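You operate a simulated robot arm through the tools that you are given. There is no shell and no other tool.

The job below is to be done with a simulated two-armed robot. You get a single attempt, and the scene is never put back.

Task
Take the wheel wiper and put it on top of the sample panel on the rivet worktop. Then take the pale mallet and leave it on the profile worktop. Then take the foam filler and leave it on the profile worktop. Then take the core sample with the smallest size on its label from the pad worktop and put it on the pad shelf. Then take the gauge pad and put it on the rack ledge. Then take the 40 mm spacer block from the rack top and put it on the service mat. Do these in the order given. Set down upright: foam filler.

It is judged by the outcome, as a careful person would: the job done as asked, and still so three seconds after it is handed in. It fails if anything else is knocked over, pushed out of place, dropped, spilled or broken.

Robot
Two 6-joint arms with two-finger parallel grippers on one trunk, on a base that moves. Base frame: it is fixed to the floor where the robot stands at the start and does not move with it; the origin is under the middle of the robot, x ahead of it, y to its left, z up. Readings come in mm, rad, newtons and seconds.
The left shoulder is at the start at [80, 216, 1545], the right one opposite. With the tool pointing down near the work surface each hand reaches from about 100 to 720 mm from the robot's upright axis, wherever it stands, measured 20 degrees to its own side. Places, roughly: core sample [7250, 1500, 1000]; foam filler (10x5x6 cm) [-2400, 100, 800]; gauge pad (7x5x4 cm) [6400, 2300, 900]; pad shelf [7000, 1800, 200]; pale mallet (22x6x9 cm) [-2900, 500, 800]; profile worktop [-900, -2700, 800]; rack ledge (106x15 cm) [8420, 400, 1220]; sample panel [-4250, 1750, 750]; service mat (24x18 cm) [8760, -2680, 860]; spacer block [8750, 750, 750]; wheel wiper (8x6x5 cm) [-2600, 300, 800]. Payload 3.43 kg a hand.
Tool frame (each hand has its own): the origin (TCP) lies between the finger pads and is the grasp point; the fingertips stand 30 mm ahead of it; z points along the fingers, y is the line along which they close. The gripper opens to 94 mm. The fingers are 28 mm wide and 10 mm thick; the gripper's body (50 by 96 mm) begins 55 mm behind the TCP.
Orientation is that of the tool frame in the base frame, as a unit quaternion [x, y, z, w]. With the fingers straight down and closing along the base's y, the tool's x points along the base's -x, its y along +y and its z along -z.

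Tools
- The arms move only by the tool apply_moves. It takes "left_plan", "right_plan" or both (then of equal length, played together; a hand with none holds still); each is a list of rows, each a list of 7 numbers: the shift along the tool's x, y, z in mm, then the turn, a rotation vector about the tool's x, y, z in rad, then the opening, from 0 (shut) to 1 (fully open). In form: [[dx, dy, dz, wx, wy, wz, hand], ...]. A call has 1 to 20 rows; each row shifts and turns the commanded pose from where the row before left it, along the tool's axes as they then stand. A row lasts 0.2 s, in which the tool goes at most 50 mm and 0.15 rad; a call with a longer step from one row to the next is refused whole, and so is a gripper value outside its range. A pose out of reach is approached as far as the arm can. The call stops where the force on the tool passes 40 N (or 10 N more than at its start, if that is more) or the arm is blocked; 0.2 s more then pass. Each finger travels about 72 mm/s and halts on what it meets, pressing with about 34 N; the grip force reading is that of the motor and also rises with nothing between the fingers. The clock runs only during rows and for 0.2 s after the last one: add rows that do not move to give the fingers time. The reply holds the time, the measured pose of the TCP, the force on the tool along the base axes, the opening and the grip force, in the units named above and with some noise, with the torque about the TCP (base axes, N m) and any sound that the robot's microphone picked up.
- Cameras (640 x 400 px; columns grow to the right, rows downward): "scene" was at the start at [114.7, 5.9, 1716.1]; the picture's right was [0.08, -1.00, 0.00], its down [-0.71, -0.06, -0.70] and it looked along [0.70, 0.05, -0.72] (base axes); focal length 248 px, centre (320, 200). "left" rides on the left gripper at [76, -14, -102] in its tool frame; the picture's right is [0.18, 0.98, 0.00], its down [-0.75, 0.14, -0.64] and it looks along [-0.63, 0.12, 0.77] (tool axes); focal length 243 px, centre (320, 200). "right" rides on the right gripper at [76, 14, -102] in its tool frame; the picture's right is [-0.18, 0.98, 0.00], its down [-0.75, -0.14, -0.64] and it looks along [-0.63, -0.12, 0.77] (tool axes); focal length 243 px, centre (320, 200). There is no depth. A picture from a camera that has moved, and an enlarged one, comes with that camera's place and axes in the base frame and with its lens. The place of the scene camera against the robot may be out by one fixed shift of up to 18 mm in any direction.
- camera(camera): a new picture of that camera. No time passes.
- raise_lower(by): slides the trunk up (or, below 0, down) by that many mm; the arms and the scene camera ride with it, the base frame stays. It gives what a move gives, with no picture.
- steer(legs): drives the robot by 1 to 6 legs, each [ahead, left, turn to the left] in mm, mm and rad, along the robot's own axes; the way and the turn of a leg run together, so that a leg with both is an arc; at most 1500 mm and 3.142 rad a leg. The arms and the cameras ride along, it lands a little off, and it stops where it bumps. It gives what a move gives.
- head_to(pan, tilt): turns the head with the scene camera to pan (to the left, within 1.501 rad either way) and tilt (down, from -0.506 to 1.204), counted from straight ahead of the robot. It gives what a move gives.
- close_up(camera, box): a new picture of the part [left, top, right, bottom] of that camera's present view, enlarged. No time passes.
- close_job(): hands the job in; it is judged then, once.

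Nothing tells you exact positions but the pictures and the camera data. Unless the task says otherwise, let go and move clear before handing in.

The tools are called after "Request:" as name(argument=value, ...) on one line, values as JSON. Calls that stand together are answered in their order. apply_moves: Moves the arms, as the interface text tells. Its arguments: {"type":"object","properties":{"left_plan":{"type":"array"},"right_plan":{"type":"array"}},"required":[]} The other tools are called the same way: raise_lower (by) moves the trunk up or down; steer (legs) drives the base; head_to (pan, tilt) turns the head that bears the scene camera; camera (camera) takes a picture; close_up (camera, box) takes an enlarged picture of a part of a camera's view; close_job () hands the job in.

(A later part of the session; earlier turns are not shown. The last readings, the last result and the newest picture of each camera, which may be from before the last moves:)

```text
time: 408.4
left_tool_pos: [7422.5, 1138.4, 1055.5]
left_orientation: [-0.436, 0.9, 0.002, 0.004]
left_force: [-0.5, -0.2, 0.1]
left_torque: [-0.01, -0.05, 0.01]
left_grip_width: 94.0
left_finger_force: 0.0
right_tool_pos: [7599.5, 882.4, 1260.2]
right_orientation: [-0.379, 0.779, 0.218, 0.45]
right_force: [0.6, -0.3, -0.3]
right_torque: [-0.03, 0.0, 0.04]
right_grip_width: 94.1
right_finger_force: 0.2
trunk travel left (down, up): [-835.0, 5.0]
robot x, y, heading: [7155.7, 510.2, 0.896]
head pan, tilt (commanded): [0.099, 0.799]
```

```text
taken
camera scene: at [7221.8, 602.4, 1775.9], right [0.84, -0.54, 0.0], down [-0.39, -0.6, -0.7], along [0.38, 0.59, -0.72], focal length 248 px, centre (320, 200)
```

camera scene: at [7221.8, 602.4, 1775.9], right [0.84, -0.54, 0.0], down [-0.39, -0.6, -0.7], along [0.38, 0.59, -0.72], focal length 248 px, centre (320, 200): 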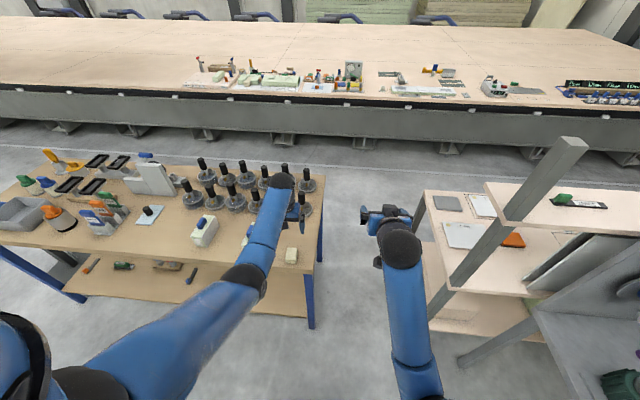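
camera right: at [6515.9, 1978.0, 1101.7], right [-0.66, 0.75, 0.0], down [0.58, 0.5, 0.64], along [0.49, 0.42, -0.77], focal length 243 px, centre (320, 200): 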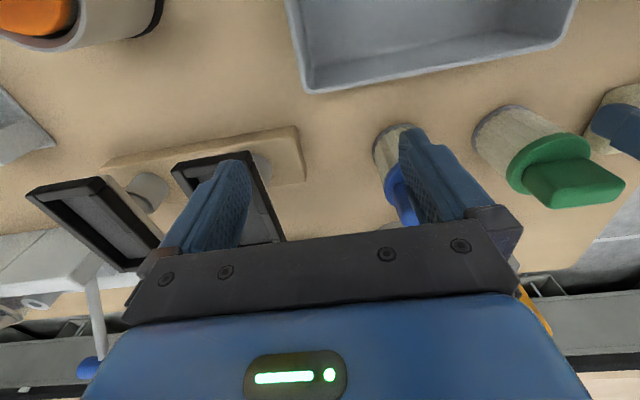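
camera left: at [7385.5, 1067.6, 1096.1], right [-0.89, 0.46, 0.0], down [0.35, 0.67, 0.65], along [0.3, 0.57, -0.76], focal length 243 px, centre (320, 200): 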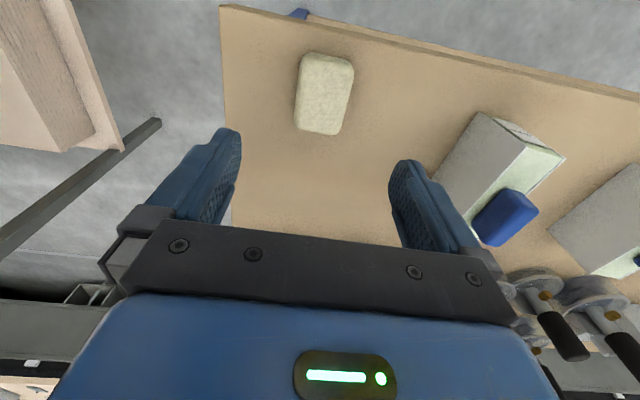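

The arm reaches that pose comfortably. I'll pitch a bit more (75°), shift left so the pad is in front of the right hand, and check the view.

Request:
apply_moves(right_plan=[[0, 0, 0, 0, -0.131, 0, 1], [0, 0, 0, 0, -0.131, 0, 1], [0, -27, 0, 0, 0, 0, 1], [0, -27, 0, 0, 0, 0, 1], [0, 0, 0, 0, 0, 0, 1]])

Request:
steer(legs=[[-45, 0, 0], [0, 350, 0]])

Request:
head_to(pan=-0.2, tilt=0.9)

Request:
camera(camera="scene")

Request:
close_up(camera="scene", box=[240, 140, 440, 265])

```text
time: 409.6
left_tool_pos: [7422.7, 1138.8, 1054.6]
left_orientation: [-0.435, 0.9, 0.002, 0.004]
left_force: [0.3, -0.3, -0.4]
left_torque: [0.02, -0.01, -0.02]
left_grip_width: 94.0
left_finger_force: 0.1
right_tool_pos: [7640.1, 848.6, 1260.3]
right_orientation: [-0.347, 0.713, 0.266, 0.548]
right_force: [0.0, 0.4, 0.0]
right_torque: [0.0, 0.01, 0.01]
right_grip_width: 94.0
right_finger_force: 0.1
trunk travel left (down, up): [-835.0, 5.0]
robot x, y, heading: [7152.0, 512.2, 0.897]
head pan, tilt (commanded): [0.099, 0.799]
```

```text
time: 412.4
left_tool_pos: [7117.2, 1317.6, 1055.9]
left_orientation: [-0.439, 0.899, 0.004, 0.003]
left_force: [0.2, 0.1, -0.1]
left_torque: [0.01, 0.01, 0.02]
left_grip_width: 94.0
left_finger_force: 0.1
right_tool_pos: [7337.7, 1029.3, 1260.7]
right_orientation: [-0.348, 0.713, 0.268, 0.547]
right_force: [0.5, -0.9, -0.3]
right_torque: [-0.01, 0.01, 0.0]
right_grip_width: 94.2
right_finger_force: 0.1
trunk travel left (down, up): [-835.0, 5.0]
robot x, y, heading: [6854.9, 691.2, 0.905]
head pan, tilt (commanded): [0.099, 0.799]
```

```text
time: 413.2
left_tool_pos: [7115.3, 1319.0, 1055.3]
left_orientation: [-0.438, 0.899, 0.002, 0.004]
left_force: [1.0, 0.4, 0.2]
left_torque: [0.0, -0.01, 0.0]
left_grip_width: 94.1
left_finger_force: 0.0
right_tool_pos: [7336.3, 1030.3, 1259.6]
right_orientation: [-0.348, 0.713, 0.267, 0.548]
right_force: [0.4, 0.4, -0.5]
right_torque: [-0.03, 0.01, 0.02]
right_grip_width: 93.6
right_finger_force: 0.0
trunk travel left (down, up): [-835.0, 5.0]
robot x, y, heading: [6857.2, 691.8, 0.912]
head pan, tilt (commanded): [-0.201, 0.901]
```

```text
taken
camera scene: at [6932.9, 763.4, 1768.0], right [0.65, -0.76, 0.0], down [-0.6, -0.51, -0.62], along [0.47, 0.4, -0.78], focal length 248 px, centre (320, 200)
```

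scene: 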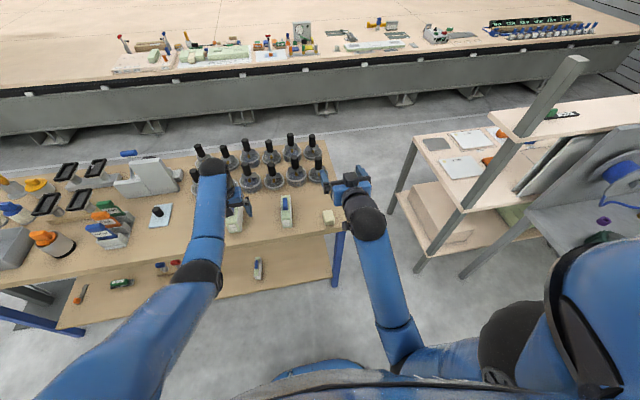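

```text
3.20 times, centred on (340, 202) of scene
camera zoom: at [6932.9, 763.4, 1768.0], right [0.65, -0.76, 0.0], down [-0.6, -0.51, -0.62], along [0.47, 0.4, -0.78], focal length 795 px, centre (256, 192)
```

zoom: 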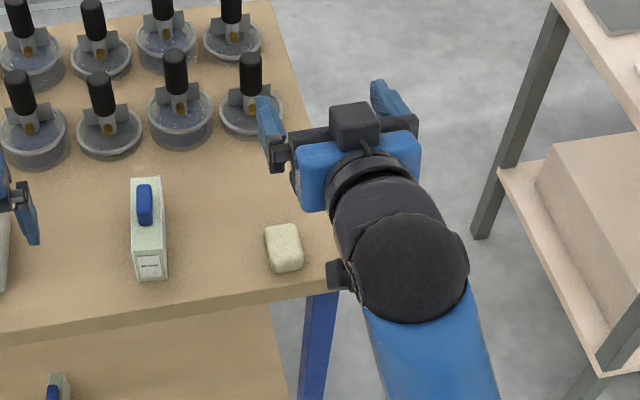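

The pad sits at about (7414, 1127) and the pitched right hand is in line with it laterally. I'll lower the hand in front of the bench edge, then bring it forward above the pad.

Request:
apply_moves(right_plan=[[41.4, 0, 11.1, 0, 0, 0, 1], [41.4, 0, 11.1, 0, 0, 0, 1], [41.4, 0, 11.1, 0, 0, 0, 1], [41.4, 0, 11.1, 0, 0, 0, 1], [41.4, 0, 11.1, 0, 0, 0, 1], [41.4, 0, 11.1, 0, 0, 0, 1], [41.4, 0, 11.1, 0, 0, 0, 1], [0, 0, 0, 0, 0, 0, 1]])

Request:
apply_moves(right_plan=[[-10.5, -0.5, 39, 0, 0, 0, 1], [-10.5, -0.5, 39, 0, 0, 0, 1], [-10.5, -0.5, 39, 0, 0, 0, 1], [0, 0, 0, 0, 0, 0, 1]])

Request:
camera(camera="right")

Request:
close_up(camera="scene", box=[240, 140, 440, 265])

```text
time: 415.0
left_tool_pos: [7116.0, 1319.2, 1055.2]
left_orientation: [-0.438, 0.899, 0.002, 0.004]
left_force: [0.2, -0.5, 0.4]
left_torque: [-0.02, 0.01, 0.0]
left_grip_width: 93.9
left_finger_force: 0.0
right_tool_pos: [7335.8, 1032.1, 957.9]
right_orientation: [-0.348, 0.713, 0.267, 0.547]
right_force: [0.3, 0.7, -0.3]
right_torque: [-0.01, 0.01, -0.01]
right_grip_width: 93.9
right_finger_force: 0.0
trunk travel left (down, up): [-835.0, 5.0]
robot x, y, heading: [6855.1, 687.2, 0.903]
head pan, tilt (commanded): [-0.201, 0.901]
```

```text
time: 416.0
left_tool_pos: [7115.3, 1319.0, 1056.3]
left_orientation: [-0.438, 0.899, 0.002, 0.004]
left_force: [-0.2, 0.2, 0.2]
left_torque: [-0.02, -0.02, -0.01]
left_grip_width: 93.9
left_finger_force: 0.1
right_tool_pos: [7410.6, 1126.2, 959.9]
right_orientation: [-0.347, 0.713, 0.266, 0.548]
right_force: [0.3, -0.6, -0.8]
right_torque: [0.02, -0.03, 0.01]
right_grip_width: 94.2
right_finger_force: 0.2
trunk travel left (down, up): [-835.0, 5.0]
robot x, y, heading: [6851.5, 696.2, 0.91]
head pan, tilt (commanded): [-0.201, 0.901]
```

```text
taken
camera right: at [7326.8, 1040.2, 911.4], right [-0.75, 0.64, 0.18], down [-0.15, -0.42, 0.89], along [0.65, 0.64, 0.41], focal length 243 px, centre (320, 200)
```

right: 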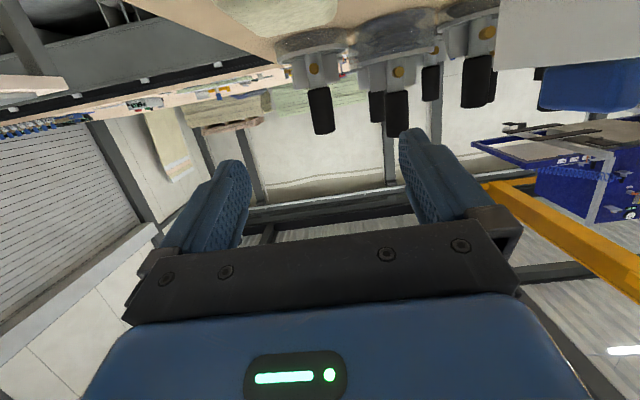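

```text
3.20 times, centred on (340, 202) of scene
camera zoom: at [6932.3, 763.1, 1768.1], right [0.65, -0.76, 0.0], down [-0.6, -0.51, -0.62], along [0.47, 0.4, -0.78], focal length 795 px, centre (256, 192)
```

zoom: 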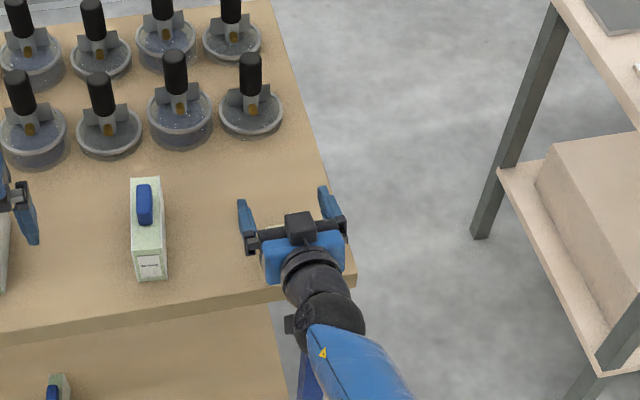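

Request:
apply_moves(right_plan=[[24, -2, 6.5, 0, 0, 0, 1], [24, 0, 6.5, 0, 0, 0, 1], [24, 0, 6.5, 0, 0, 0, 1], [0, 0, 0, 0, 0, 0, 1]])

Request:
apply_moves(right_plan=[[4, 0, 1, 0, 0, 0, 1], [4, 0, 1, 0, 0, 0, 1], [0, 0, 0, 0, 0, 0, 1]])

Request:
camera(camera="right")

Request:
close_up(camera="scene", box=[240, 140, 440, 265])

```text
time: 417.0
left_tool_pos: [7115.5, 1317.6, 1055.3]
left_orientation: [-0.438, 0.899, 0.002, 0.004]
left_force: [0.4, -0.6, 0.2]
left_torque: [-0.03, 0.02, -0.01]
left_grip_width: 93.9
left_finger_force: 0.0
right_tool_pos: [7402.6, 1114.1, 905.5]
right_orientation: [-0.348, 0.712, 0.267, 0.548]
right_force: [-0.1, 0.1, 0.0]
right_torque: [-0.01, -0.01, -0.01]
right_grip_width: 94.0
right_finger_force: 0.0
right hand out of reach, approached as far as the arm can: row 2, 3
trunk travel left (down, up): [-835.0, 5.0]
robot x, y, heading: [6854.6, 693.1, 0.906]
head pan, tilt (commanded): [-0.201, 0.901]
```

```text
time: 417.8
left_tool_pos: [7116.3, 1319.6, 1055.0]
left_orientation: [-0.438, 0.899, 0.002, 0.004]
left_force: [-0.4, -0.3, -1.0]
left_torque: [-0.01, 0.03, -0.02]
left_grip_width: 94.5
left_finger_force: 0.1
right_tool_pos: [7399.2, 1114.3, 898.9]
right_orientation: [-0.347, 0.714, 0.264, 0.547]
right_force: [0.7, 0.2, 0.5]
right_torque: [0.01, -0.01, 0.0]
right_grip_width: 94.1
right_finger_force: 0.0
right hand out of reach, approached as far as the arm can: row 2
trunk travel left (down, up): [-835.0, 5.0]
robot x, y, heading: [6856.7, 693.7, 0.905]
head pan, tilt (commanded): [-0.201, 0.901]
```

```text
taken
camera right: at [7315.3, 1028.7, 851.9], right [-0.74, 0.65, 0.18], down [-0.15, -0.42, 0.9], along [0.65, 0.64, 0.41], focal length 243 px, centre (320, 200)
```

right: 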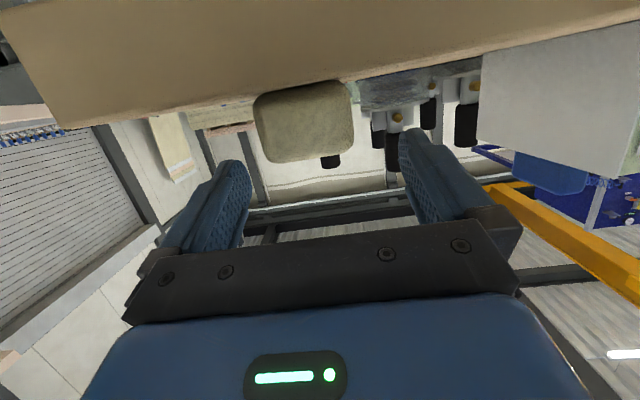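

```text
3.20 times, centred on (340, 202) of scene
camera zoom: at [6932.9, 763.7, 1768.0], right [0.65, -0.76, 0.0], down [-0.6, -0.51, -0.62], along [0.47, 0.4, -0.78], focal length 795 px, centre (256, 192)
```

zoom: 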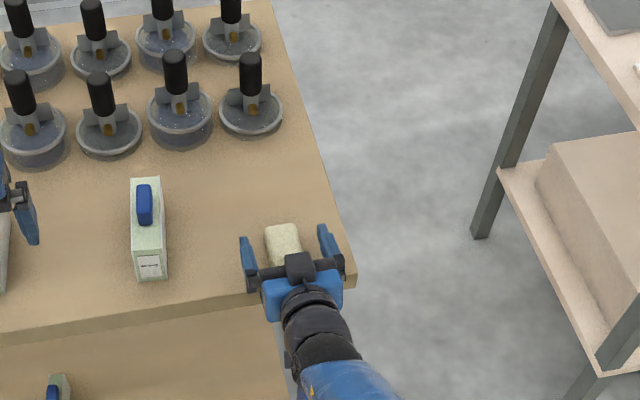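

The wrist limit stops the pitched hand here with the trunk raised. I'll lift the hand 30 mm, lower the trunk 60 mm, and then slide forward around the pad.

Request:
apply_moves(right_plan=[[-16, 0, -4.3, 0, 0, 0, 1], [-16, 0, -4.3, 0, 0, 0, 1], [0, 0, 0, 0, 0, 0, 1]])

Request:
raise_lower(by=-60)

Request:
camera(camera="right")

Request:
close_up(camera="scene", box=[240, 140, 440, 265])

```text
time: 418.6
left_tool_pos: [7115.6, 1319.8, 1054.9]
left_orientation: [-0.438, 0.899, 0.001, 0.004]
left_force: [-0.4, 0.3, 0.3]
left_torque: [0.0, -0.04, 0.01]
left_grip_width: 94.2
left_finger_force: 0.0
right_tool_pos: [7401.3, 1115.1, 932.0]
right_orientation: [-0.348, 0.713, 0.266, 0.547]
right_force: [0.0, -0.2, 0.9]
right_torque: [0.02, -0.01, 0.01]
right_grip_width: 93.9
right_finger_force: 0.1
trunk travel left (down, up): [-835.0, 5.0]
robot x, y, heading: [6851.8, 687.7, 0.904]
head pan, tilt (commanded): [-0.201, 0.901]
```

```text
time: 419.6
left_tool_pos: [7115.1, 1318.6, 995.0]
left_orientation: [-0.439, 0.899, 0.002, 0.005]
left_force: [0.0, 0.9, -0.6]
left_torque: [0.04, 0.01, -0.03]
left_grip_width: 94.1
left_finger_force: 0.0
right_tool_pos: [7400.0, 1114.4, 872.8]
right_orientation: [-0.349, 0.712, 0.267, 0.547]
right_force: [-0.3, -0.8, 0.7]
right_torque: [-0.02, 0.02, -0.05]
right_grip_width: 93.8
right_finger_force: 0.1
trunk travel left (down, up): [-775.0, 65.0]
robot x, y, heading: [6856.0, 691.1, 0.908]
head pan, tilt (commanded): [-0.201, 0.901]
```

```text
taken
camera right: at [7315.4, 1027.7, 824.7], right [-0.75, 0.64, 0.18], down [-0.15, -0.42, 0.89], along [0.65, 0.64, 0.41], focal length 243 px, centre (320, 200)
```

right: 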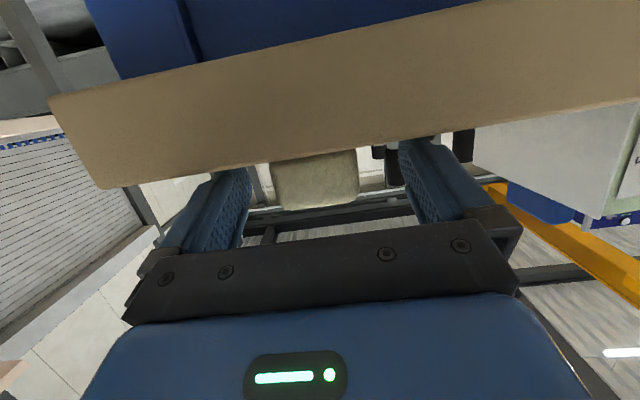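

```text
3.20 times, centred on (340, 202) of scene
camera zoom: at [6932.1, 762.9, 1708.1], right [0.65, -0.76, 0.0], down [-0.6, -0.51, -0.62], along [0.47, 0.4, -0.78], focal length 795 px, centre (256, 192)
```

zoom: 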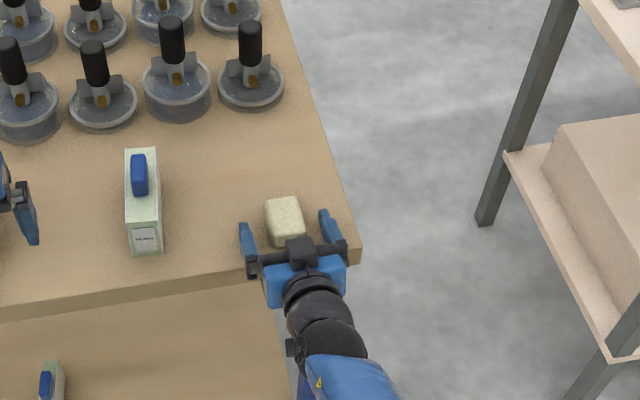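

Request:
apply_moves(right_plan=[[-2.6, -1.5, 9.7, 0, 0, 0, 1], [-2.6, -1.5, 9.7, 0, 0, 0, 1], [0, 0, 0, 0, 0, 0, 1]])

Request:
camera(camera="right")

Request:
close_up(camera="scene", box=[290, 170, 370, 230])

```text
time: 420.4
left_tool_pos: [7116.4, 1318.6, 996.3]
left_orientation: [-0.438, 0.899, 0.002, 0.004]
left_force: [0.4, 0.2, -0.1]
left_torque: [0.02, -0.03, 0.03]
left_grip_width: 94.3
left_finger_force: 0.0
right_tool_pos: [7415.9, 1128.6, 872.1]
right_orientation: [-0.349, 0.712, 0.268, 0.548]
right_force: [0.1, -0.8, 0.5]
right_torque: [-0.03, 0.0, -0.01]
right_grip_width: 94.2
right_finger_force: 0.0
trunk travel left (down, up): [-775.0, 65.0]
robot x, y, heading: [6852.1, 689.4, 0.906]
head pan, tilt (commanded): [-0.201, 0.901]
```

```text
taken
camera right: at [7330.6, 1041.9, 824.4], right [-0.75, 0.64, 0.18], down [-0.15, -0.42, 0.89], along [0.65, 0.64, 0.41], focal length 243 px, centre (320, 200)
```

right: 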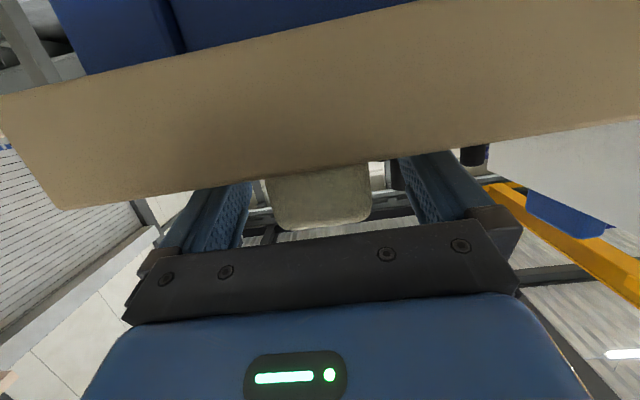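

```text
6.67 times, centred on (330, 200) of scene
camera zoom: at [6932.5, 763.3, 1708.1], right [0.65, -0.76, 0.0], down [-0.6, -0.51, -0.62], along [0.47, 0.4, -0.78], focal length 1656 px, centre (253, 200)
```

zoom: 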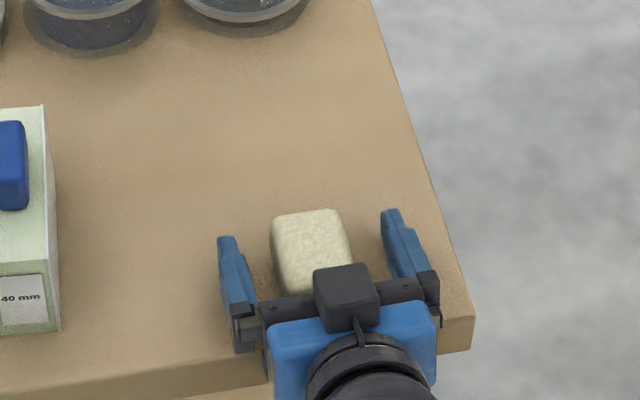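

The fingers straddle the pad symmetrically. Closing the right hand.

Request:
apply_moves(right_plan=[[0, 0, 0, 0, 0, 0, 0.7], [0, 0, 0, 0, 0, 0, 0.4], [0, 0, 0, 0, 0, 0, 0.25], [0, 0, 0, 0, 0, 0, 0.25], [0, 0, 0, 0, 0, 0, 0.25]])

Request:
apply_moves(right_plan=[[-9.7, 0, -2.6, 0, 0, 0, 0.25], [-19.3, 0, -5.2, 0, 0, 0, 0.25], [-19.3, 0, -5.2, 0, 0, 0, 0.25], [-29, 0, -7.8, 0, 0, 0, 0.25], [0, 0, 0, 0, 0, 0, 0.25]])

Request:
camera(camera="right")

Request:
camera(camera="scene")

```text
time: 421.6
left_tool_pos: [7116.2, 1318.8, 995.7]
left_orientation: [-0.438, 0.899, 0.002, 0.004]
left_force: [-0.2, 0.2, -0.3]
left_torque: [-0.01, 0.03, 0.01]
left_grip_width: 93.9
left_finger_force: 0.0
right_tool_pos: [7414.8, 1127.8, 872.0]
right_orientation: [-0.347, 0.713, 0.266, 0.548]
right_force: [0.1, 0.4, -1.2]
right_torque: [0.01, 0.01, 0.04]
right_grip_width: 49.4
right_finger_force: 34.0
trunk travel left (down, up): [-775.0, 65.0]
robot x, y, heading: [6853.4, 691.3, 0.906]
head pan, tilt (commanded): [-0.201, 0.901]
```

```text
time: 422.8
left_tool_pos: [7115.5, 1318.3, 994.7]
left_orientation: [-0.438, 0.899, 0.002, 0.004]
left_force: [0.3, 0.1, 0.2]
left_torque: [-0.05, -0.02, 0.02]
left_grip_width: 94.0
left_finger_force: 0.0
right_tool_pos: [7416.7, 1126.5, 944.9]
right_orientation: [-0.346, 0.713, 0.266, 0.549]
right_force: [0.3, 0.7, -1.0]
right_torque: [0.0, 0.01, 0.03]
right_grip_width: 49.4
right_finger_force: 34.5
right hand out of reach, approached as far as the arm can: row 4
trunk travel left (down, up): [-775.0, 65.0]
robot x, y, heading: [6854.4, 688.9, 0.908]
head pan, tilt (commanded): [-0.201, 0.901]
```

```text
taken
camera right: at [7331.2, 1041.9, 896.7], right [-0.74, 0.65, 0.18], down [-0.16, -0.42, 0.89], along [0.65, 0.64, 0.41], focal length 243 px, centre (320, 200)
```

right: 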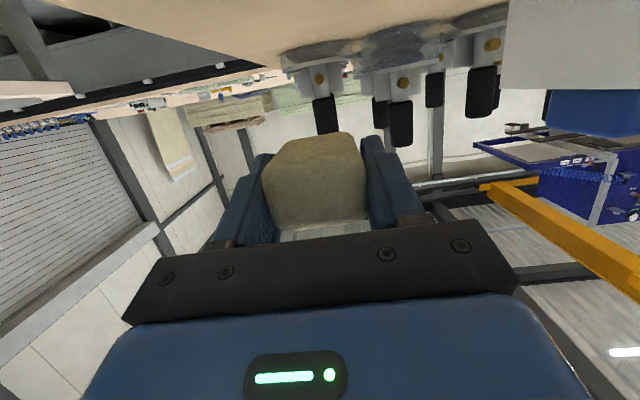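

```text
taken
camera scene: at [6932.8, 763.8, 1708.0], right [0.65, -0.76, 0.0], down [-0.6, -0.51, -0.62], along [0.47, 0.4, -0.78], focal length 248 px, centre (320, 200)
```

scene: 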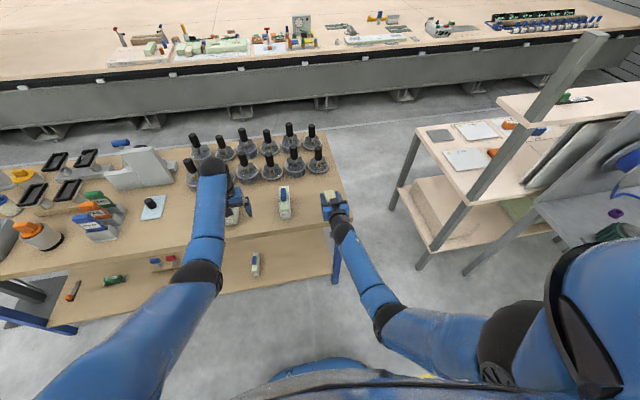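

The pad is now in the right hand, level and gripped at 49.4 mm. I'll back away, pull the hand in to a comfortable distance, and raise it to ledge height.

Request:
steer(legs=[[-300, 0, 0]])

Request:
apply_moves(right_plan=[[10.4, 0, -38.6, 0, 0, 0, 0.25], [10.4, 0, -38.6, 0, 0, 0, 0.25], [10.4, 0, -38.6, 0, 0, 0, 0.25], [0, 0, 0, 0, 0, 0, 0.25]])

Request:
raise_lower(by=62)

Request:
apply_moves(right_plan=[[-38.6, 0, -10.4, 0, 0, 0, 0.25], [-38.6, 0, -10.4, 0, 0, 0, 0.25], [-38.6, 0, -10.4, 0, 0, 0, 0.25], [-38.6, 0, -10.4, 0, 0, 0, 0.25], [-38.6, 0, -10.4, 0, 0, 0, 0.25], [-38.6, 0, -10.4, 0, 0, 0, 0.25], [-38.6, 0, -10.4, 0, 0, 0, 0.25], [0, 0, 0, 0, 0, 0, 0.25]])

Request:
camera(camera="scene")

```text
time: 424.8
left_tool_pos: [6936.0, 1087.3, 993.6]
left_orientation: [-0.439, 0.898, 0.001, 0.002]
left_force: [0.1, -0.2, 0.2]
left_torque: [-0.04, 0.04, 0.0]
left_grip_width: 94.1
left_finger_force: 0.2
right_tool_pos: [7235.2, 895.9, 942.9]
right_orientation: [-0.346, 0.713, 0.265, 0.55]
right_force: [-0.1, -0.6, -0.4]
right_torque: [0.05, 0.01, 0.0]
right_grip_width: 49.4
right_finger_force: 34.4
trunk travel left (down, up): [-775.0, 65.0]
robot x, y, heading: [6667.6, 456.7, 0.906]
head pan, tilt (commanded): [-0.201, 0.901]
```

```text
time: 425.8
left_tool_pos: [6934.7, 1086.9, 994.7]
left_orientation: [-0.439, 0.898, 0.002, 0.004]
left_force: [-0.2, -0.4, -0.5]
left_torque: [0.02, 0.01, 0.02]
left_grip_width: 94.0
left_finger_force: 0.0
right_tool_pos: [7162.2, 799.8, 943.8]
right_orientation: [-0.346, 0.713, 0.265, 0.55]
right_force: [0.7, 0.2, 0.3]
right_torque: [-0.01, 0.01, 0.02]
right_grip_width: 49.2
right_finger_force: 34.2
trunk travel left (down, up): [-775.0, 65.0]
robot x, y, heading: [6671.8, 458.2, 0.911]
head pan, tilt (commanded): [-0.201, 0.901]
```

```text
time: 426.8
left_tool_pos: [6933.9, 1086.7, 1056.8]
left_orientation: [-0.44, 0.898, 0.002, 0.004]
left_force: [0.6, 0.4, 0.1]
left_torque: [-0.03, -0.02, 0.02]
left_grip_width: 94.1
left_finger_force: 0.0
right_tool_pos: [7161.8, 798.8, 1006.4]
right_orientation: [-0.346, 0.713, 0.265, 0.549]
right_force: [-0.5, -0.2, -0.1]
right_torque: [0.02, 0.02, -0.01]
right_grip_width: 49.3
right_finger_force: 34.2
trunk travel left (down, up): [-837.0, 3.0]
robot x, y, heading: [6667.7, 454.8, 0.908]
head pan, tilt (commanded): [-0.201, 0.901]
```

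```text
time: 428.6
left_tool_pos: [6933.5, 1087.1, 1058.0]
left_orientation: [-0.439, 0.899, 0.002, 0.004]
left_force: [-0.8, -0.6, -0.3]
left_torque: [-0.01, 0.03, 0.01]
left_grip_width: 94.4
left_finger_force: 0.0
right_tool_pos: [7159.2, 798.9, 1286.8]
right_orientation: [-0.347, 0.713, 0.265, 0.549]
right_force: [0.2, -0.4, 0.9]
right_torque: [0.0, 0.02, 0.0]
right_grip_width: 49.2
right_finger_force: 33.8
trunk travel left (down, up): [-837.0, 3.0]
robot x, y, heading: [6670.6, 457.8, 0.909]
head pan, tilt (commanded): [-0.201, 0.901]
```

```text
taken
camera scene: at [6750.6, 530.2, 1770.0], right [0.65, -0.76, 0.0], down [-0.6, -0.51, -0.62], along [0.47, 0.4, -0.78], focal length 248 px, centre (320, 200)
```

scene: 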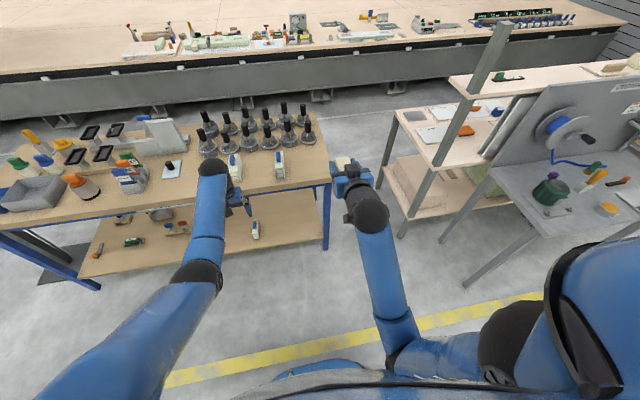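

The pad is held at z ≈ 1287, above ledge height. I'll move sideways to line up with the ledge's left end, between the post and the OVERHAUL panel.

Request:
steer(legs=[[0, -800, -0.008], [150, 0, 0]])

Request:
head_to(pan=-0.3, tilt=0.5)

Request:
camera(camera="scene")

Request:
camera(camera="right")

Request:
camera(camera="left")

```text
time: 433.9
left_tool_pos: [7659.0, 700.8, 1059.8]
left_orientation: [-0.431, 0.903, 0.003, 0.006]
left_force: [-0.7, -0.1, -0.1]
left_torque: [0.03, -0.02, -0.03]
left_grip_width: 94.1
left_finger_force: 0.2
right_tool_pos: [7881.9, 409.1, 1288.7]
right_orientation: [-0.339, 0.715, 0.261, 0.553]
right_force: [-0.4, -1.3, -0.1]
right_torque: [0.0, 0.03, 0.02]
right_grip_width: 49.7
right_finger_force: 33.9
trunk travel left (down, up): [-837.0, 3.0]
robot x, y, heading: [7389.2, 77.2, 0.894]
head pan, tilt (commanded): [-0.201, 0.901]
```

```text
time: 434.7
left_tool_pos: [7662.8, 703.3, 1056.8]
left_orientation: [-0.432, 0.902, 0.002, 0.003]
left_force: [-0.3, -0.3, -0.6]
left_torque: [-0.03, 0.05, 0.03]
left_grip_width: 93.9
left_finger_force: 0.1
right_tool_pos: [7883.4, 412.7, 1286.8]
right_orientation: [-0.34, 0.716, 0.26, 0.551]
right_force: [0.5, -0.2, 0.6]
right_torque: [-0.01, -0.02, 0.03]
right_grip_width: 49.2
right_finger_force: 34.1
trunk travel left (down, up): [-837.0, 3.0]
robot x, y, heading: [7385.7, 83.5, 0.895]
head pan, tilt (commanded): [-0.3, 0.499]
```

```text
taken
camera scene: at [7488.1, 154.3, 1803.7], right [0.56, -0.83, 0.0], down [-0.4, -0.27, -0.88], along [0.73, 0.49, -0.48], focal length 248 px, centre (320, 200)
```

scene: 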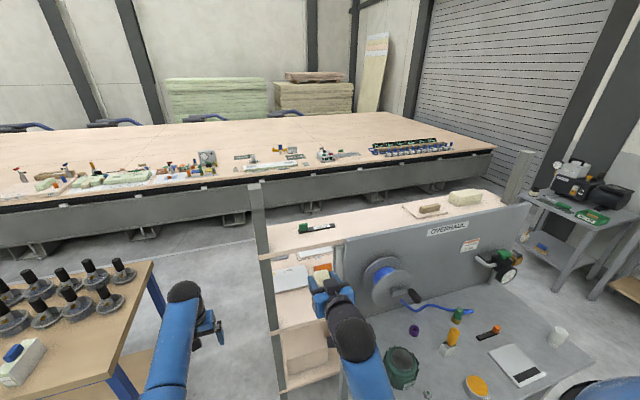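

```text
taken
camera right: at [7796.8, 328.5, 1237.8], right [-0.73, 0.66, 0.18], down [-0.16, -0.42, 0.89], along [0.66, 0.62, 0.41], focal length 243 px, centre (320, 200)
```

right: 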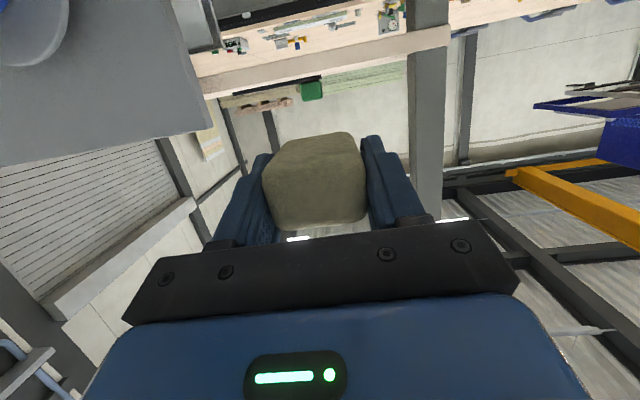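

```text
taken
camera left: at [7625.3, 634.0, 1157.3], right [-0.88, 0.47, 0.0], down [0.36, 0.67, 0.65], along [0.31, 0.57, -0.76], focal length 243 px, centre (320, 200)
```

left: 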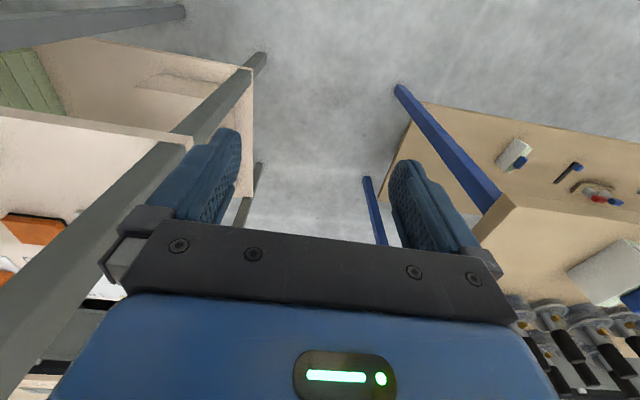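

Request:
close_up(camera="right", box=[180, 0, 480, 130])

Request:
close_up(camera="scene", box=[230, 170, 470, 320])

```text
2.13 times, centred on (330, 65) of right
camera zoom: at [7796.8, 328.5, 1237.8], right [-0.73, 0.66, 0.18], down [-0.16, -0.42, 0.89], along [0.66, 0.62, 0.41], focal length 518 px, centre (299, 488)
```

zoom: 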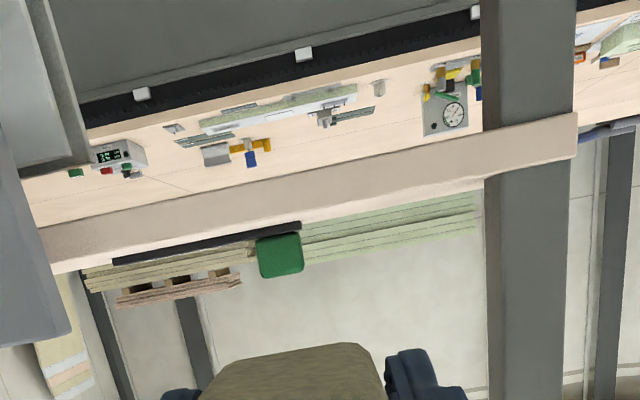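

```text
2.67 times, centred on (350, 245) of scene
camera zoom: at [7488.1, 154.3, 1803.7], right [0.56, -0.83, 0.0], down [-0.4, -0.27, -0.88], along [0.73, 0.49, -0.48], focal length 662 px, centre (240, 80)
```

zoom: 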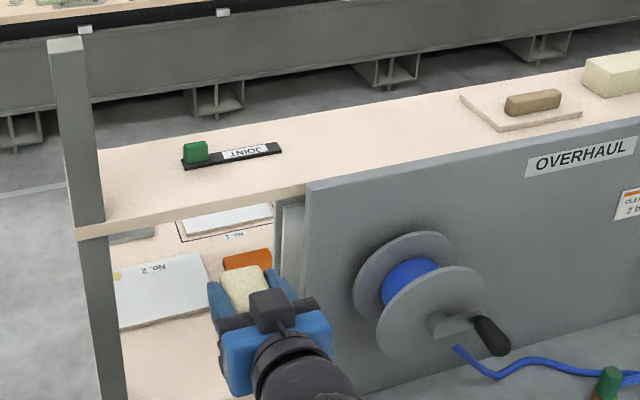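

The ledge's front edge is at about N-line 5475 with the file's green handle starting about 70 mm right of my planned spot, and the post about 35 mm left of the hand. I'll advance in two steps, watching clearances.

Request:
steer(legs=[[180, 31, 0.006]])

Request:
camera(camera="right")

Request:
close_up(camera="scene", box=[200, 150, 440, 300])

```text
time: 436.3
left_tool_pos: [7744.8, 862.8, 1060.0]
left_orientation: [-0.434, 0.901, 0.002, 0.006]
left_force: [0.4, -0.7, -0.4]
left_torque: [0.01, 0.0, 0.02]
left_grip_width: 93.9
left_finger_force: 0.0
right_tool_pos: [7967.5, 572.6, 1288.3]
right_orientation: [-0.342, 0.713, 0.263, 0.552]
right_force: [-0.4, -0.9, -0.5]
right_torque: [0.0, -0.04, 0.01]
right_grip_width: 49.2
right_finger_force: 34.2
trunk travel left (down, up): [-837.0, 3.0]
robot x, y, heading: [7479.3, 238.8, 0.9]
head pan, tilt (commanded): [-0.3, 0.499]
```

```text
taken
camera right: at [7881.6, 487.7, 1239.7], right [-0.74, 0.65, 0.18], down [-0.16, -0.42, 0.89], along [0.66, 0.63, 0.42], focal length 243 px, centre (320, 200)
```

right: 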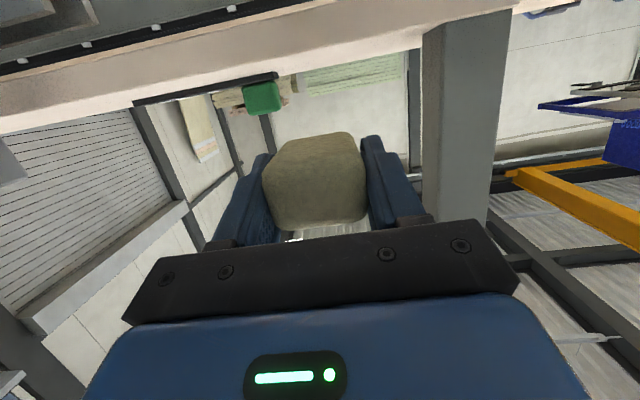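

```text
2.67 times, centred on (320, 225) of scene
camera zoom: at [7572.9, 309.5, 1804.3], right [0.56, -0.83, 0.0], down [-0.39, -0.27, -0.88], along [0.73, 0.5, -0.48], focal length 662 px, centre (320, 133)
```

zoom: 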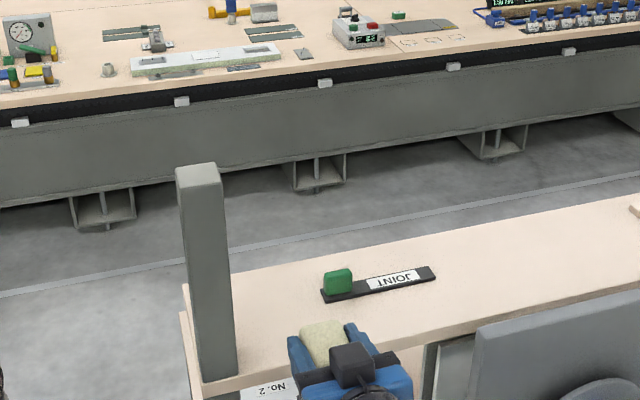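

Request:
steer(legs=[[112, 0, 0]])

Request:
camera(camera="right")

Request:
camera(camera="scene")

Request:
close_up(camera="scene", box=[220, 190, 420, 315])

```text
time: 437.5
left_tool_pos: [7811.3, 946.2, 1062.2]
left_orientation: [-0.434, 0.901, 0.004, 0.006]
left_force: [-0.1, -0.5, 1.0]
left_torque: [0.01, -0.03, 0.02]
left_grip_width: 94.0
left_finger_force: 0.0
right_tool_pos: [8032.4, 656.1, 1291.1]
right_orientation: [-0.342, 0.713, 0.263, 0.553]
right_force: [-0.4, -0.3, 0.5]
right_torque: [-0.01, 0.01, -0.03]
right_grip_width: 49.4
right_finger_force: 33.6
trunk travel left (down, up): [-837.0, 3.0]
robot x, y, heading: [7546.0, 323.0, 0.901]
head pan, tilt (commanded): [-0.3, 0.499]
```

```text
taken
camera right: at [7947.1, 571.1, 1241.4], right [-0.74, 0.65, 0.18], down [-0.16, -0.42, 0.89], along [0.66, 0.63, 0.42], focal length 243 px, centre (320, 200)
```

right: 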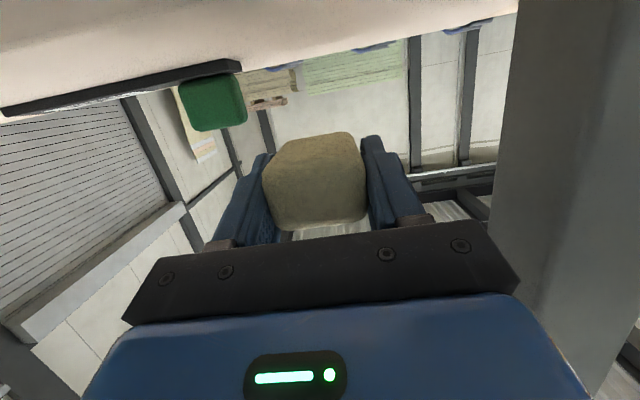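

```text
taken
camera scene: at [7637.0, 391.7, 1804.8], right [0.56, -0.83, 0.0], down [-0.39, -0.26, -0.88], along [0.73, 0.5, -0.47], focal length 248 px, centre (320, 200)
```

scene: 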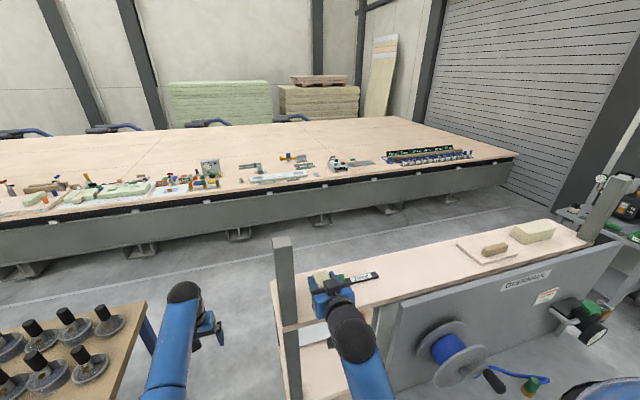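

```text
3.20 times, centred on (320, 252) of scene
camera zoom: at [7637.0, 391.7, 1804.8], right [0.56, -0.83, 0.0], down [-0.39, -0.26, -0.88], along [0.73, 0.5, -0.47], focal length 795 px, centre (320, 32)
```

zoom: 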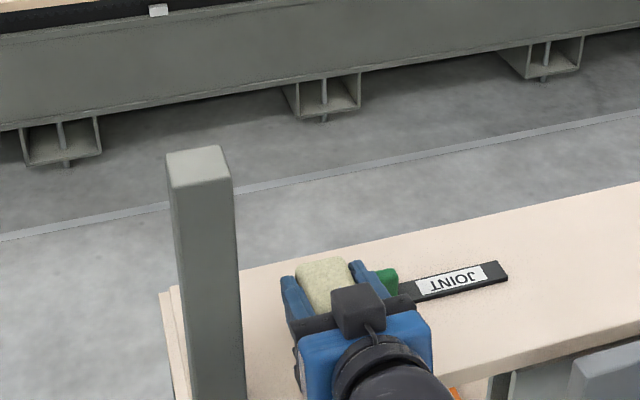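

The pad hovers about 60 mm inside the ledge's front edge, between the post and the file. I'll lower it in steps.

Request:
apply_moves(right_plan=[[9.7, 0, 2.6, 0, 0, 0, 0.25], [9.7, 0, 2.6, 0, 0, 0, 0.25], [9.7, 0, 2.6, 0, 0, 0, 0.25], [0, 0, 0, 0, 0, 0, 0.25]])

Request:
camera(camera="right")

Request:
close_up(camera="scene", box=[220, 190, 420, 315])

```text
time: 438.5
left_tool_pos: [7817.0, 953.4, 1056.6]
left_orientation: [-0.434, 0.901, 0.001, 0.003]
left_force: [0.5, 0.1, -0.8]
left_torque: [0.0, 0.0, 0.01]
left_grip_width: 94.2
left_finger_force: 0.1
right_tool_pos: [8039.9, 663.3, 1255.5]
right_orientation: [-0.343, 0.714, 0.262, 0.551]
right_force: [0.1, 0.5, 0.2]
right_torque: [-0.01, 0.02, 0.01]
right_grip_width: 49.5
right_finger_force: 33.9
trunk travel left (down, up): [-837.0, 3.0]
robot x, y, heading: [7546.9, 326.0, 0.897]
head pan, tilt (commanded): [-0.3, 0.499]
```

```text
taken
camera right: at [7953.9, 579.4, 1206.8], right [-0.74, 0.65, 0.17], down [-0.16, -0.42, 0.89], along [0.66, 0.63, 0.41], focal length 243 px, centre (320, 200)
```

right: 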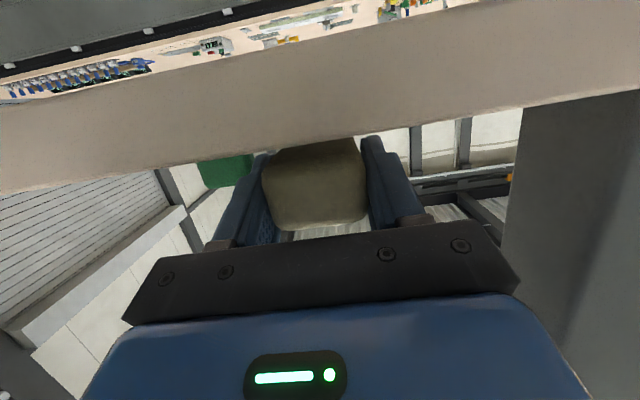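

```text
3.20 times, centred on (320, 252) of scene
camera zoom: at [7646.5, 403.7, 1803.6], right [0.56, -0.83, 0.0], down [-0.4, -0.27, -0.88], along [0.72, 0.49, -0.48], focal length 795 px, centre (320, 32)
```

zoom: 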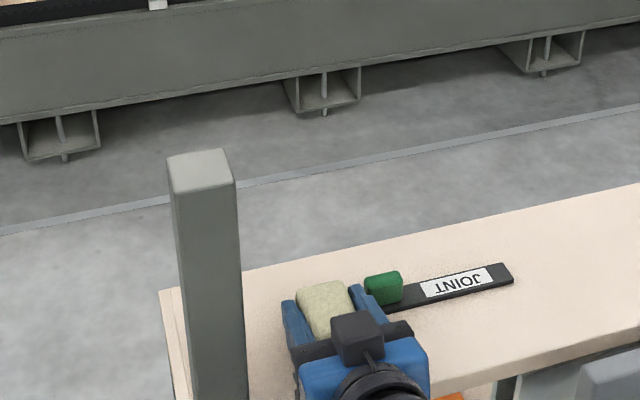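

Request:
apply_moves(right_plan=[[3.9, 0, 1, 0, 0, 0, 0.25], [2.9, 0, 0.8, 0, 0, 0, 0.25], [0, 0, 0, 0, 0, 0, 0.25]])

Request:
apply_moves(right_plan=[[1.9, 0, 0.5, 0, 0, 0, 0.25], [0, 0, 0, 0, 0, 0, 0.25]])

Request:
apply_moves(right_plan=[[1.9, 0, 0.5, 0, 0, 0, 0.25], [0, 0, 0, 0, 0, 0, 0.25]])

```text
time: 439.3
left_tool_pos: [7814.6, 952.9, 1056.5]
left_orientation: [-0.434, 0.901, 0.002, 0.003]
left_force: [0.2, -0.4, -0.3]
left_torque: [0.02, -0.03, 0.0]
left_grip_width: 93.9
left_finger_force: 0.1
right_tool_pos: [8039.3, 662.7, 1249.1]
right_orientation: [-0.343, 0.715, 0.261, 0.55]
right_force: [-0.7, 0.0, -0.3]
right_torque: [0.01, 0.01, 0.01]
right_grip_width: 49.7
right_finger_force: 34.3
trunk travel left (down, up): [-837.0, 3.0]
robot x, y, heading: [7545.7, 327.0, 0.904]
head pan, tilt (commanded): [-0.3, 0.499]
```

```text
time: 439.9
left_tool_pos: [7815.5, 951.3, 1057.6]
left_orientation: [-0.435, 0.9, 0.003, 0.004]
left_force: [0.4, 1.4, 0.2]
left_torque: [-0.02, 0.0, 0.0]
left_grip_width: 94.0
left_finger_force: 0.0
right_tool_pos: [8039.9, 662.3, 1248.3]
right_orientation: [-0.342, 0.715, 0.262, 0.551]
right_force: [-0.3, -0.6, -0.6]
right_torque: [0.0, -0.01, -0.01]
right_grip_width: 49.4
right_finger_force: 34.1
trunk travel left (down, up): [-837.0, 3.0]
robot x, y, heading: [7547.0, 326.6, 0.901]
head pan, tilt (commanded): [-0.3, 0.499]
```

```text
time: 440.5
left_tool_pos: [7815.4, 952.5, 1056.6]
left_orientation: [-0.435, 0.901, 0.002, 0.004]
left_force: [0.3, 0.1, -0.5]
left_torque: [0.03, 0.01, -0.01]
left_grip_width: 93.9
left_finger_force: 0.1
right_tool_pos: [8038.0, 662.2, 1244.7]
right_orientation: [-0.343, 0.715, 0.262, 0.551]
right_force: [0.4, 0.2, -0.3]
right_torque: [0.02, 0.0, 0.0]
right_grip_width: 49.2
right_finger_force: 33.7
trunk travel left (down, up): [-837.0, 3.0]
robot x, y, heading: [7546.8, 326.8, 0.898]
head pan, tilt (commanded): [-0.3, 0.499]
```

Request:
apply_moves(right_plan=[[1.9, 0, 0.5, 0, 0, 0, 0.25], [0, 0, 0, 0, 0, 0, 0.25]])

Request:
apply_moves(right_plan=[[1.9, 0, 0.5, 0, 0, 0, 0.25], [0, 0, 0, 0, 0, 0, 0.25]])

Request:
apply_moves(right_plan=[[1.9, 0, 0.5, 0, 0, 0, 0.25], [0, 0, 0, 0, 0, 0, 0.25]])

```text
time: 441.1
left_tool_pos: [7815.5, 951.2, 1055.4]
left_orientation: [-0.435, 0.901, 0.002, 0.004]
left_force: [0.1, -0.2, 0.4]
left_torque: [0.02, 0.02, 0.04]
left_grip_width: 93.9
left_finger_force: 0.0
right_tool_pos: [8037.2, 661.3, 1243.4]
right_orientation: [-0.342, 0.714, 0.262, 0.552]
right_force: [0.6, -0.2, 0.4]
right_torque: [-0.03, 0.0, -0.05]
right_grip_width: 49.6
right_finger_force: 34.0
trunk travel left (down, up): [-837.0, 3.0]
robot x, y, heading: [7547.9, 327.4, 0.894]
head pan, tilt (commanded): [-0.3, 0.499]
```

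```text
time: 441.7
left_tool_pos: [7814.1, 951.6, 1056.0]
left_orientation: [-0.435, 0.901, 0.002, 0.005]
left_force: [-1.0, -0.4, -0.9]
left_torque: [0.01, -0.05, -0.01]
left_grip_width: 93.8
left_finger_force: 0.0
right_tool_pos: [8036.9, 662.8, 1242.9]
right_orientation: [-0.342, 0.715, 0.262, 0.551]
right_force: [-0.2, 0.1, 3.0]
right_torque: [-0.03, 0.1, 0.0]
right_grip_width: 49.1
right_finger_force: 33.9
trunk travel left (down, up): [-837.0, 3.0]
robot x, y, heading: [7548.7, 323.9, 0.899]
head pan, tilt (commanded): [-0.3, 0.499]
```

```text
time: 442.3
left_tool_pos: [7813.8, 950.3, 1058.3]
left_orientation: [-0.434, 0.901, 0.001, 0.004]
left_force: [-0.5, -0.7, 0.4]
left_torque: [-0.02, 0.02, -0.03]
left_grip_width: 94.2
left_finger_force: 0.2
right_tool_pos: [8037.2, 661.0, 1242.3]
right_orientation: [-0.342, 0.713, 0.263, 0.553]
right_force: [3.4, 2.9, 16.1]
right_torque: [-0.19, 0.26, -0.02]
right_grip_width: 49.3
right_finger_force: 34.3
trunk travel left (down, up): [-837.0, 3.0]
robot x, y, heading: [7545.8, 324.4, 0.9]
head pan, tilt (commanded): [-0.3, 0.499]
```

Contact at the expected height. I'll ease off, open just enough, lift straight up, and check.

Request:
apply_moves(right_plan=[[-1.5, 0, -0.4, 0, 0, 0, 0.25], [0, 0, 0, 0, 0, 0, 0.45], [0, 0, 0, 0, 0, 0, 0.62], [0, 0, 0, 0, 0, 0, 0.7], [0, 0, 0, 0, 0, 0, 0.7]])

Request:
apply_moves(right_plan=[[-9.7, 0, -2.6, 0, 0, 0, 0.7], [-14.5, 0, -3.9, 0, 0, 0, 0.7], [-19.3, 0, -5.2, 0, 0, 0, 0.7], [-14.5, 0, -3.9, 0, 0, 0, 0.7], [0, 0, 0, 0, 0, 0, 0.7]])

Request:
camera(camera="right")

Request:
close_up(camera="scene", box=[220, 190, 420, 315])

```text
time: 443.5
left_tool_pos: [7815.6, 950.3, 1057.6]
left_orientation: [-0.434, 0.901, 0.002, 0.003]
left_force: [0.0, -0.1, -0.5]
left_torque: [0.03, 0.06, -0.05]
left_grip_width: 94.1
left_finger_force: 0.1
right_tool_pos: [8038.5, 659.9, 1241.8]
right_orientation: [-0.343, 0.714, 0.263, 0.551]
right_force: [5.3, -3.6, 8.7]
right_torque: [0.25, -0.04, -0.2]
right_grip_width: 61.7
right_finger_force: 0.2
trunk travel left (down, up): [-837.0, 3.0]
robot x, y, heading: [7545.0, 325.8, 0.899]
head pan, tilt (commanded): [-0.3, 0.499]
```

```text
time: 444.7
left_tool_pos: [7815.2, 952.6, 1057.5]
left_orientation: [-0.434, 0.901, 0.002, 0.004]
left_force: [0.0, -0.6, 0.2]
left_torque: [0.01, -0.03, -0.03]
left_grip_width: 93.7
left_finger_force: 0.0
right_tool_pos: [8037.1, 661.8, 1301.4]
right_orientation: [-0.343, 0.715, 0.261, 0.55]
right_force: [-0.1, 0.2, -0.4]
right_torque: [-0.01, 0.05, 0.02]
right_grip_width: 66.1
right_finger_force: 0.1
trunk travel left (down, up): [-837.0, 3.0]
robot x, y, heading: [7546.4, 324.7, 0.898]
head pan, tilt (commanded): [-0.3, 0.499]
```

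```text
taken
camera right: at [7951.3, 577.4, 1252.5], right [-0.74, 0.65, 0.17], down [-0.16, -0.42, 0.89], along [0.66, 0.63, 0.41], focal length 243 px, centre (320, 200)
```

right: 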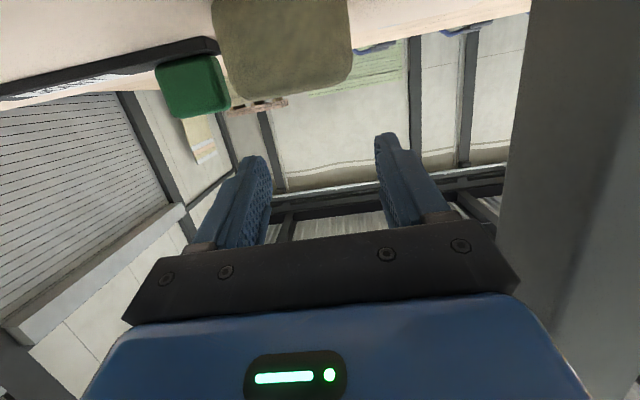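

```text
3.20 times, centred on (320, 252) of scene
camera zoom: at [7643.9, 401.0, 1803.9], right [0.56, -0.83, 0.0], down [-0.4, -0.27, -0.88], along [0.73, 0.49, -0.48], focal length 795 px, centre (320, 32)
```

zoom: 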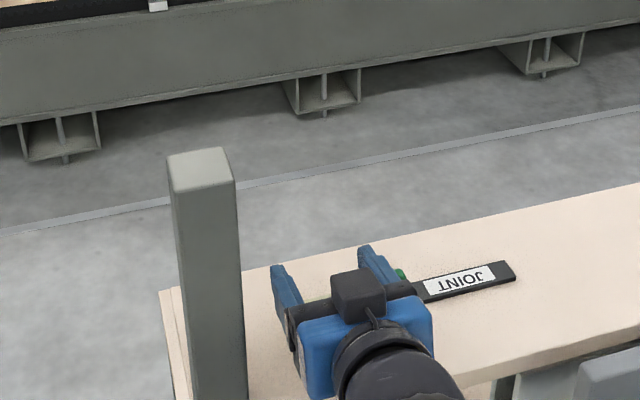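

The pad is released on the ledge. I'll back off and verify it sits flat with the file undisturbed.

Request:
steer(legs=[[-330, 0, 0]])

Request:
camera(camera="scene")

Request:
close_up(camera="scene", box=[240, 180, 400, 280])

```text
time: 446.8
left_tool_pos: [7610.6, 695.9, 1055.7]
left_orientation: [-0.435, 0.901, 0.002, 0.002]
left_force: [0.6, 0.7, 0.0]
left_torque: [-0.04, 0.01, -0.02]
left_grip_width: 93.7
left_finger_force: 0.1
right_tool_pos: [7834.6, 407.4, 1298.9]
right_orientation: [-0.344, 0.715, 0.262, 0.55]
right_force: [0.8, -0.6, -0.1]
right_torque: [-0.03, -0.01, 0.01]
right_grip_width: 65.8
right_finger_force: 0.1
trunk travel left (down, up): [-837.0, 3.0]
robot x, y, heading: [7341.5, 68.0, 0.898]
head pan, tilt (commanded): [-0.3, 0.499]
```

```text
taken
camera scene: at [7441.9, 146.5, 1803.5], right [0.56, -0.83, 0.0], down [-0.4, -0.27, -0.88], along [0.72, 0.49, -0.48], focal length 248 px, centre (320, 200)
```

scene: 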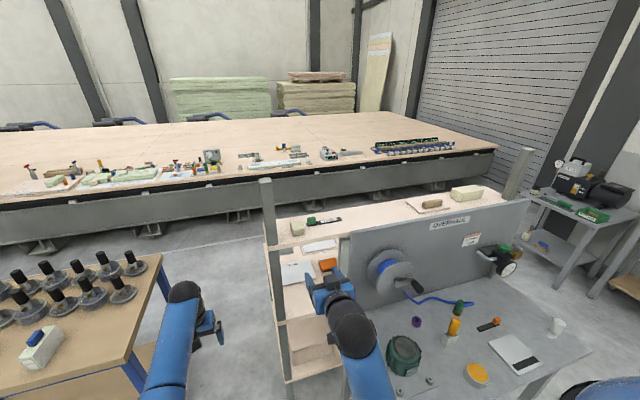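

```text
4.00 times, centred on (320, 230) of scene
camera zoom: at [7441.9, 146.5, 1803.5], right [0.56, -0.83, 0.0], down [-0.4, -0.27, -0.88], along [0.72, 0.49, -0.48], focal length 993 px, centre (320, 80)
```

zoom: 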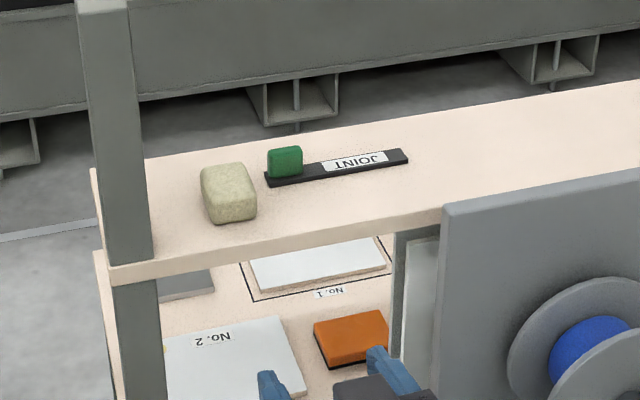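

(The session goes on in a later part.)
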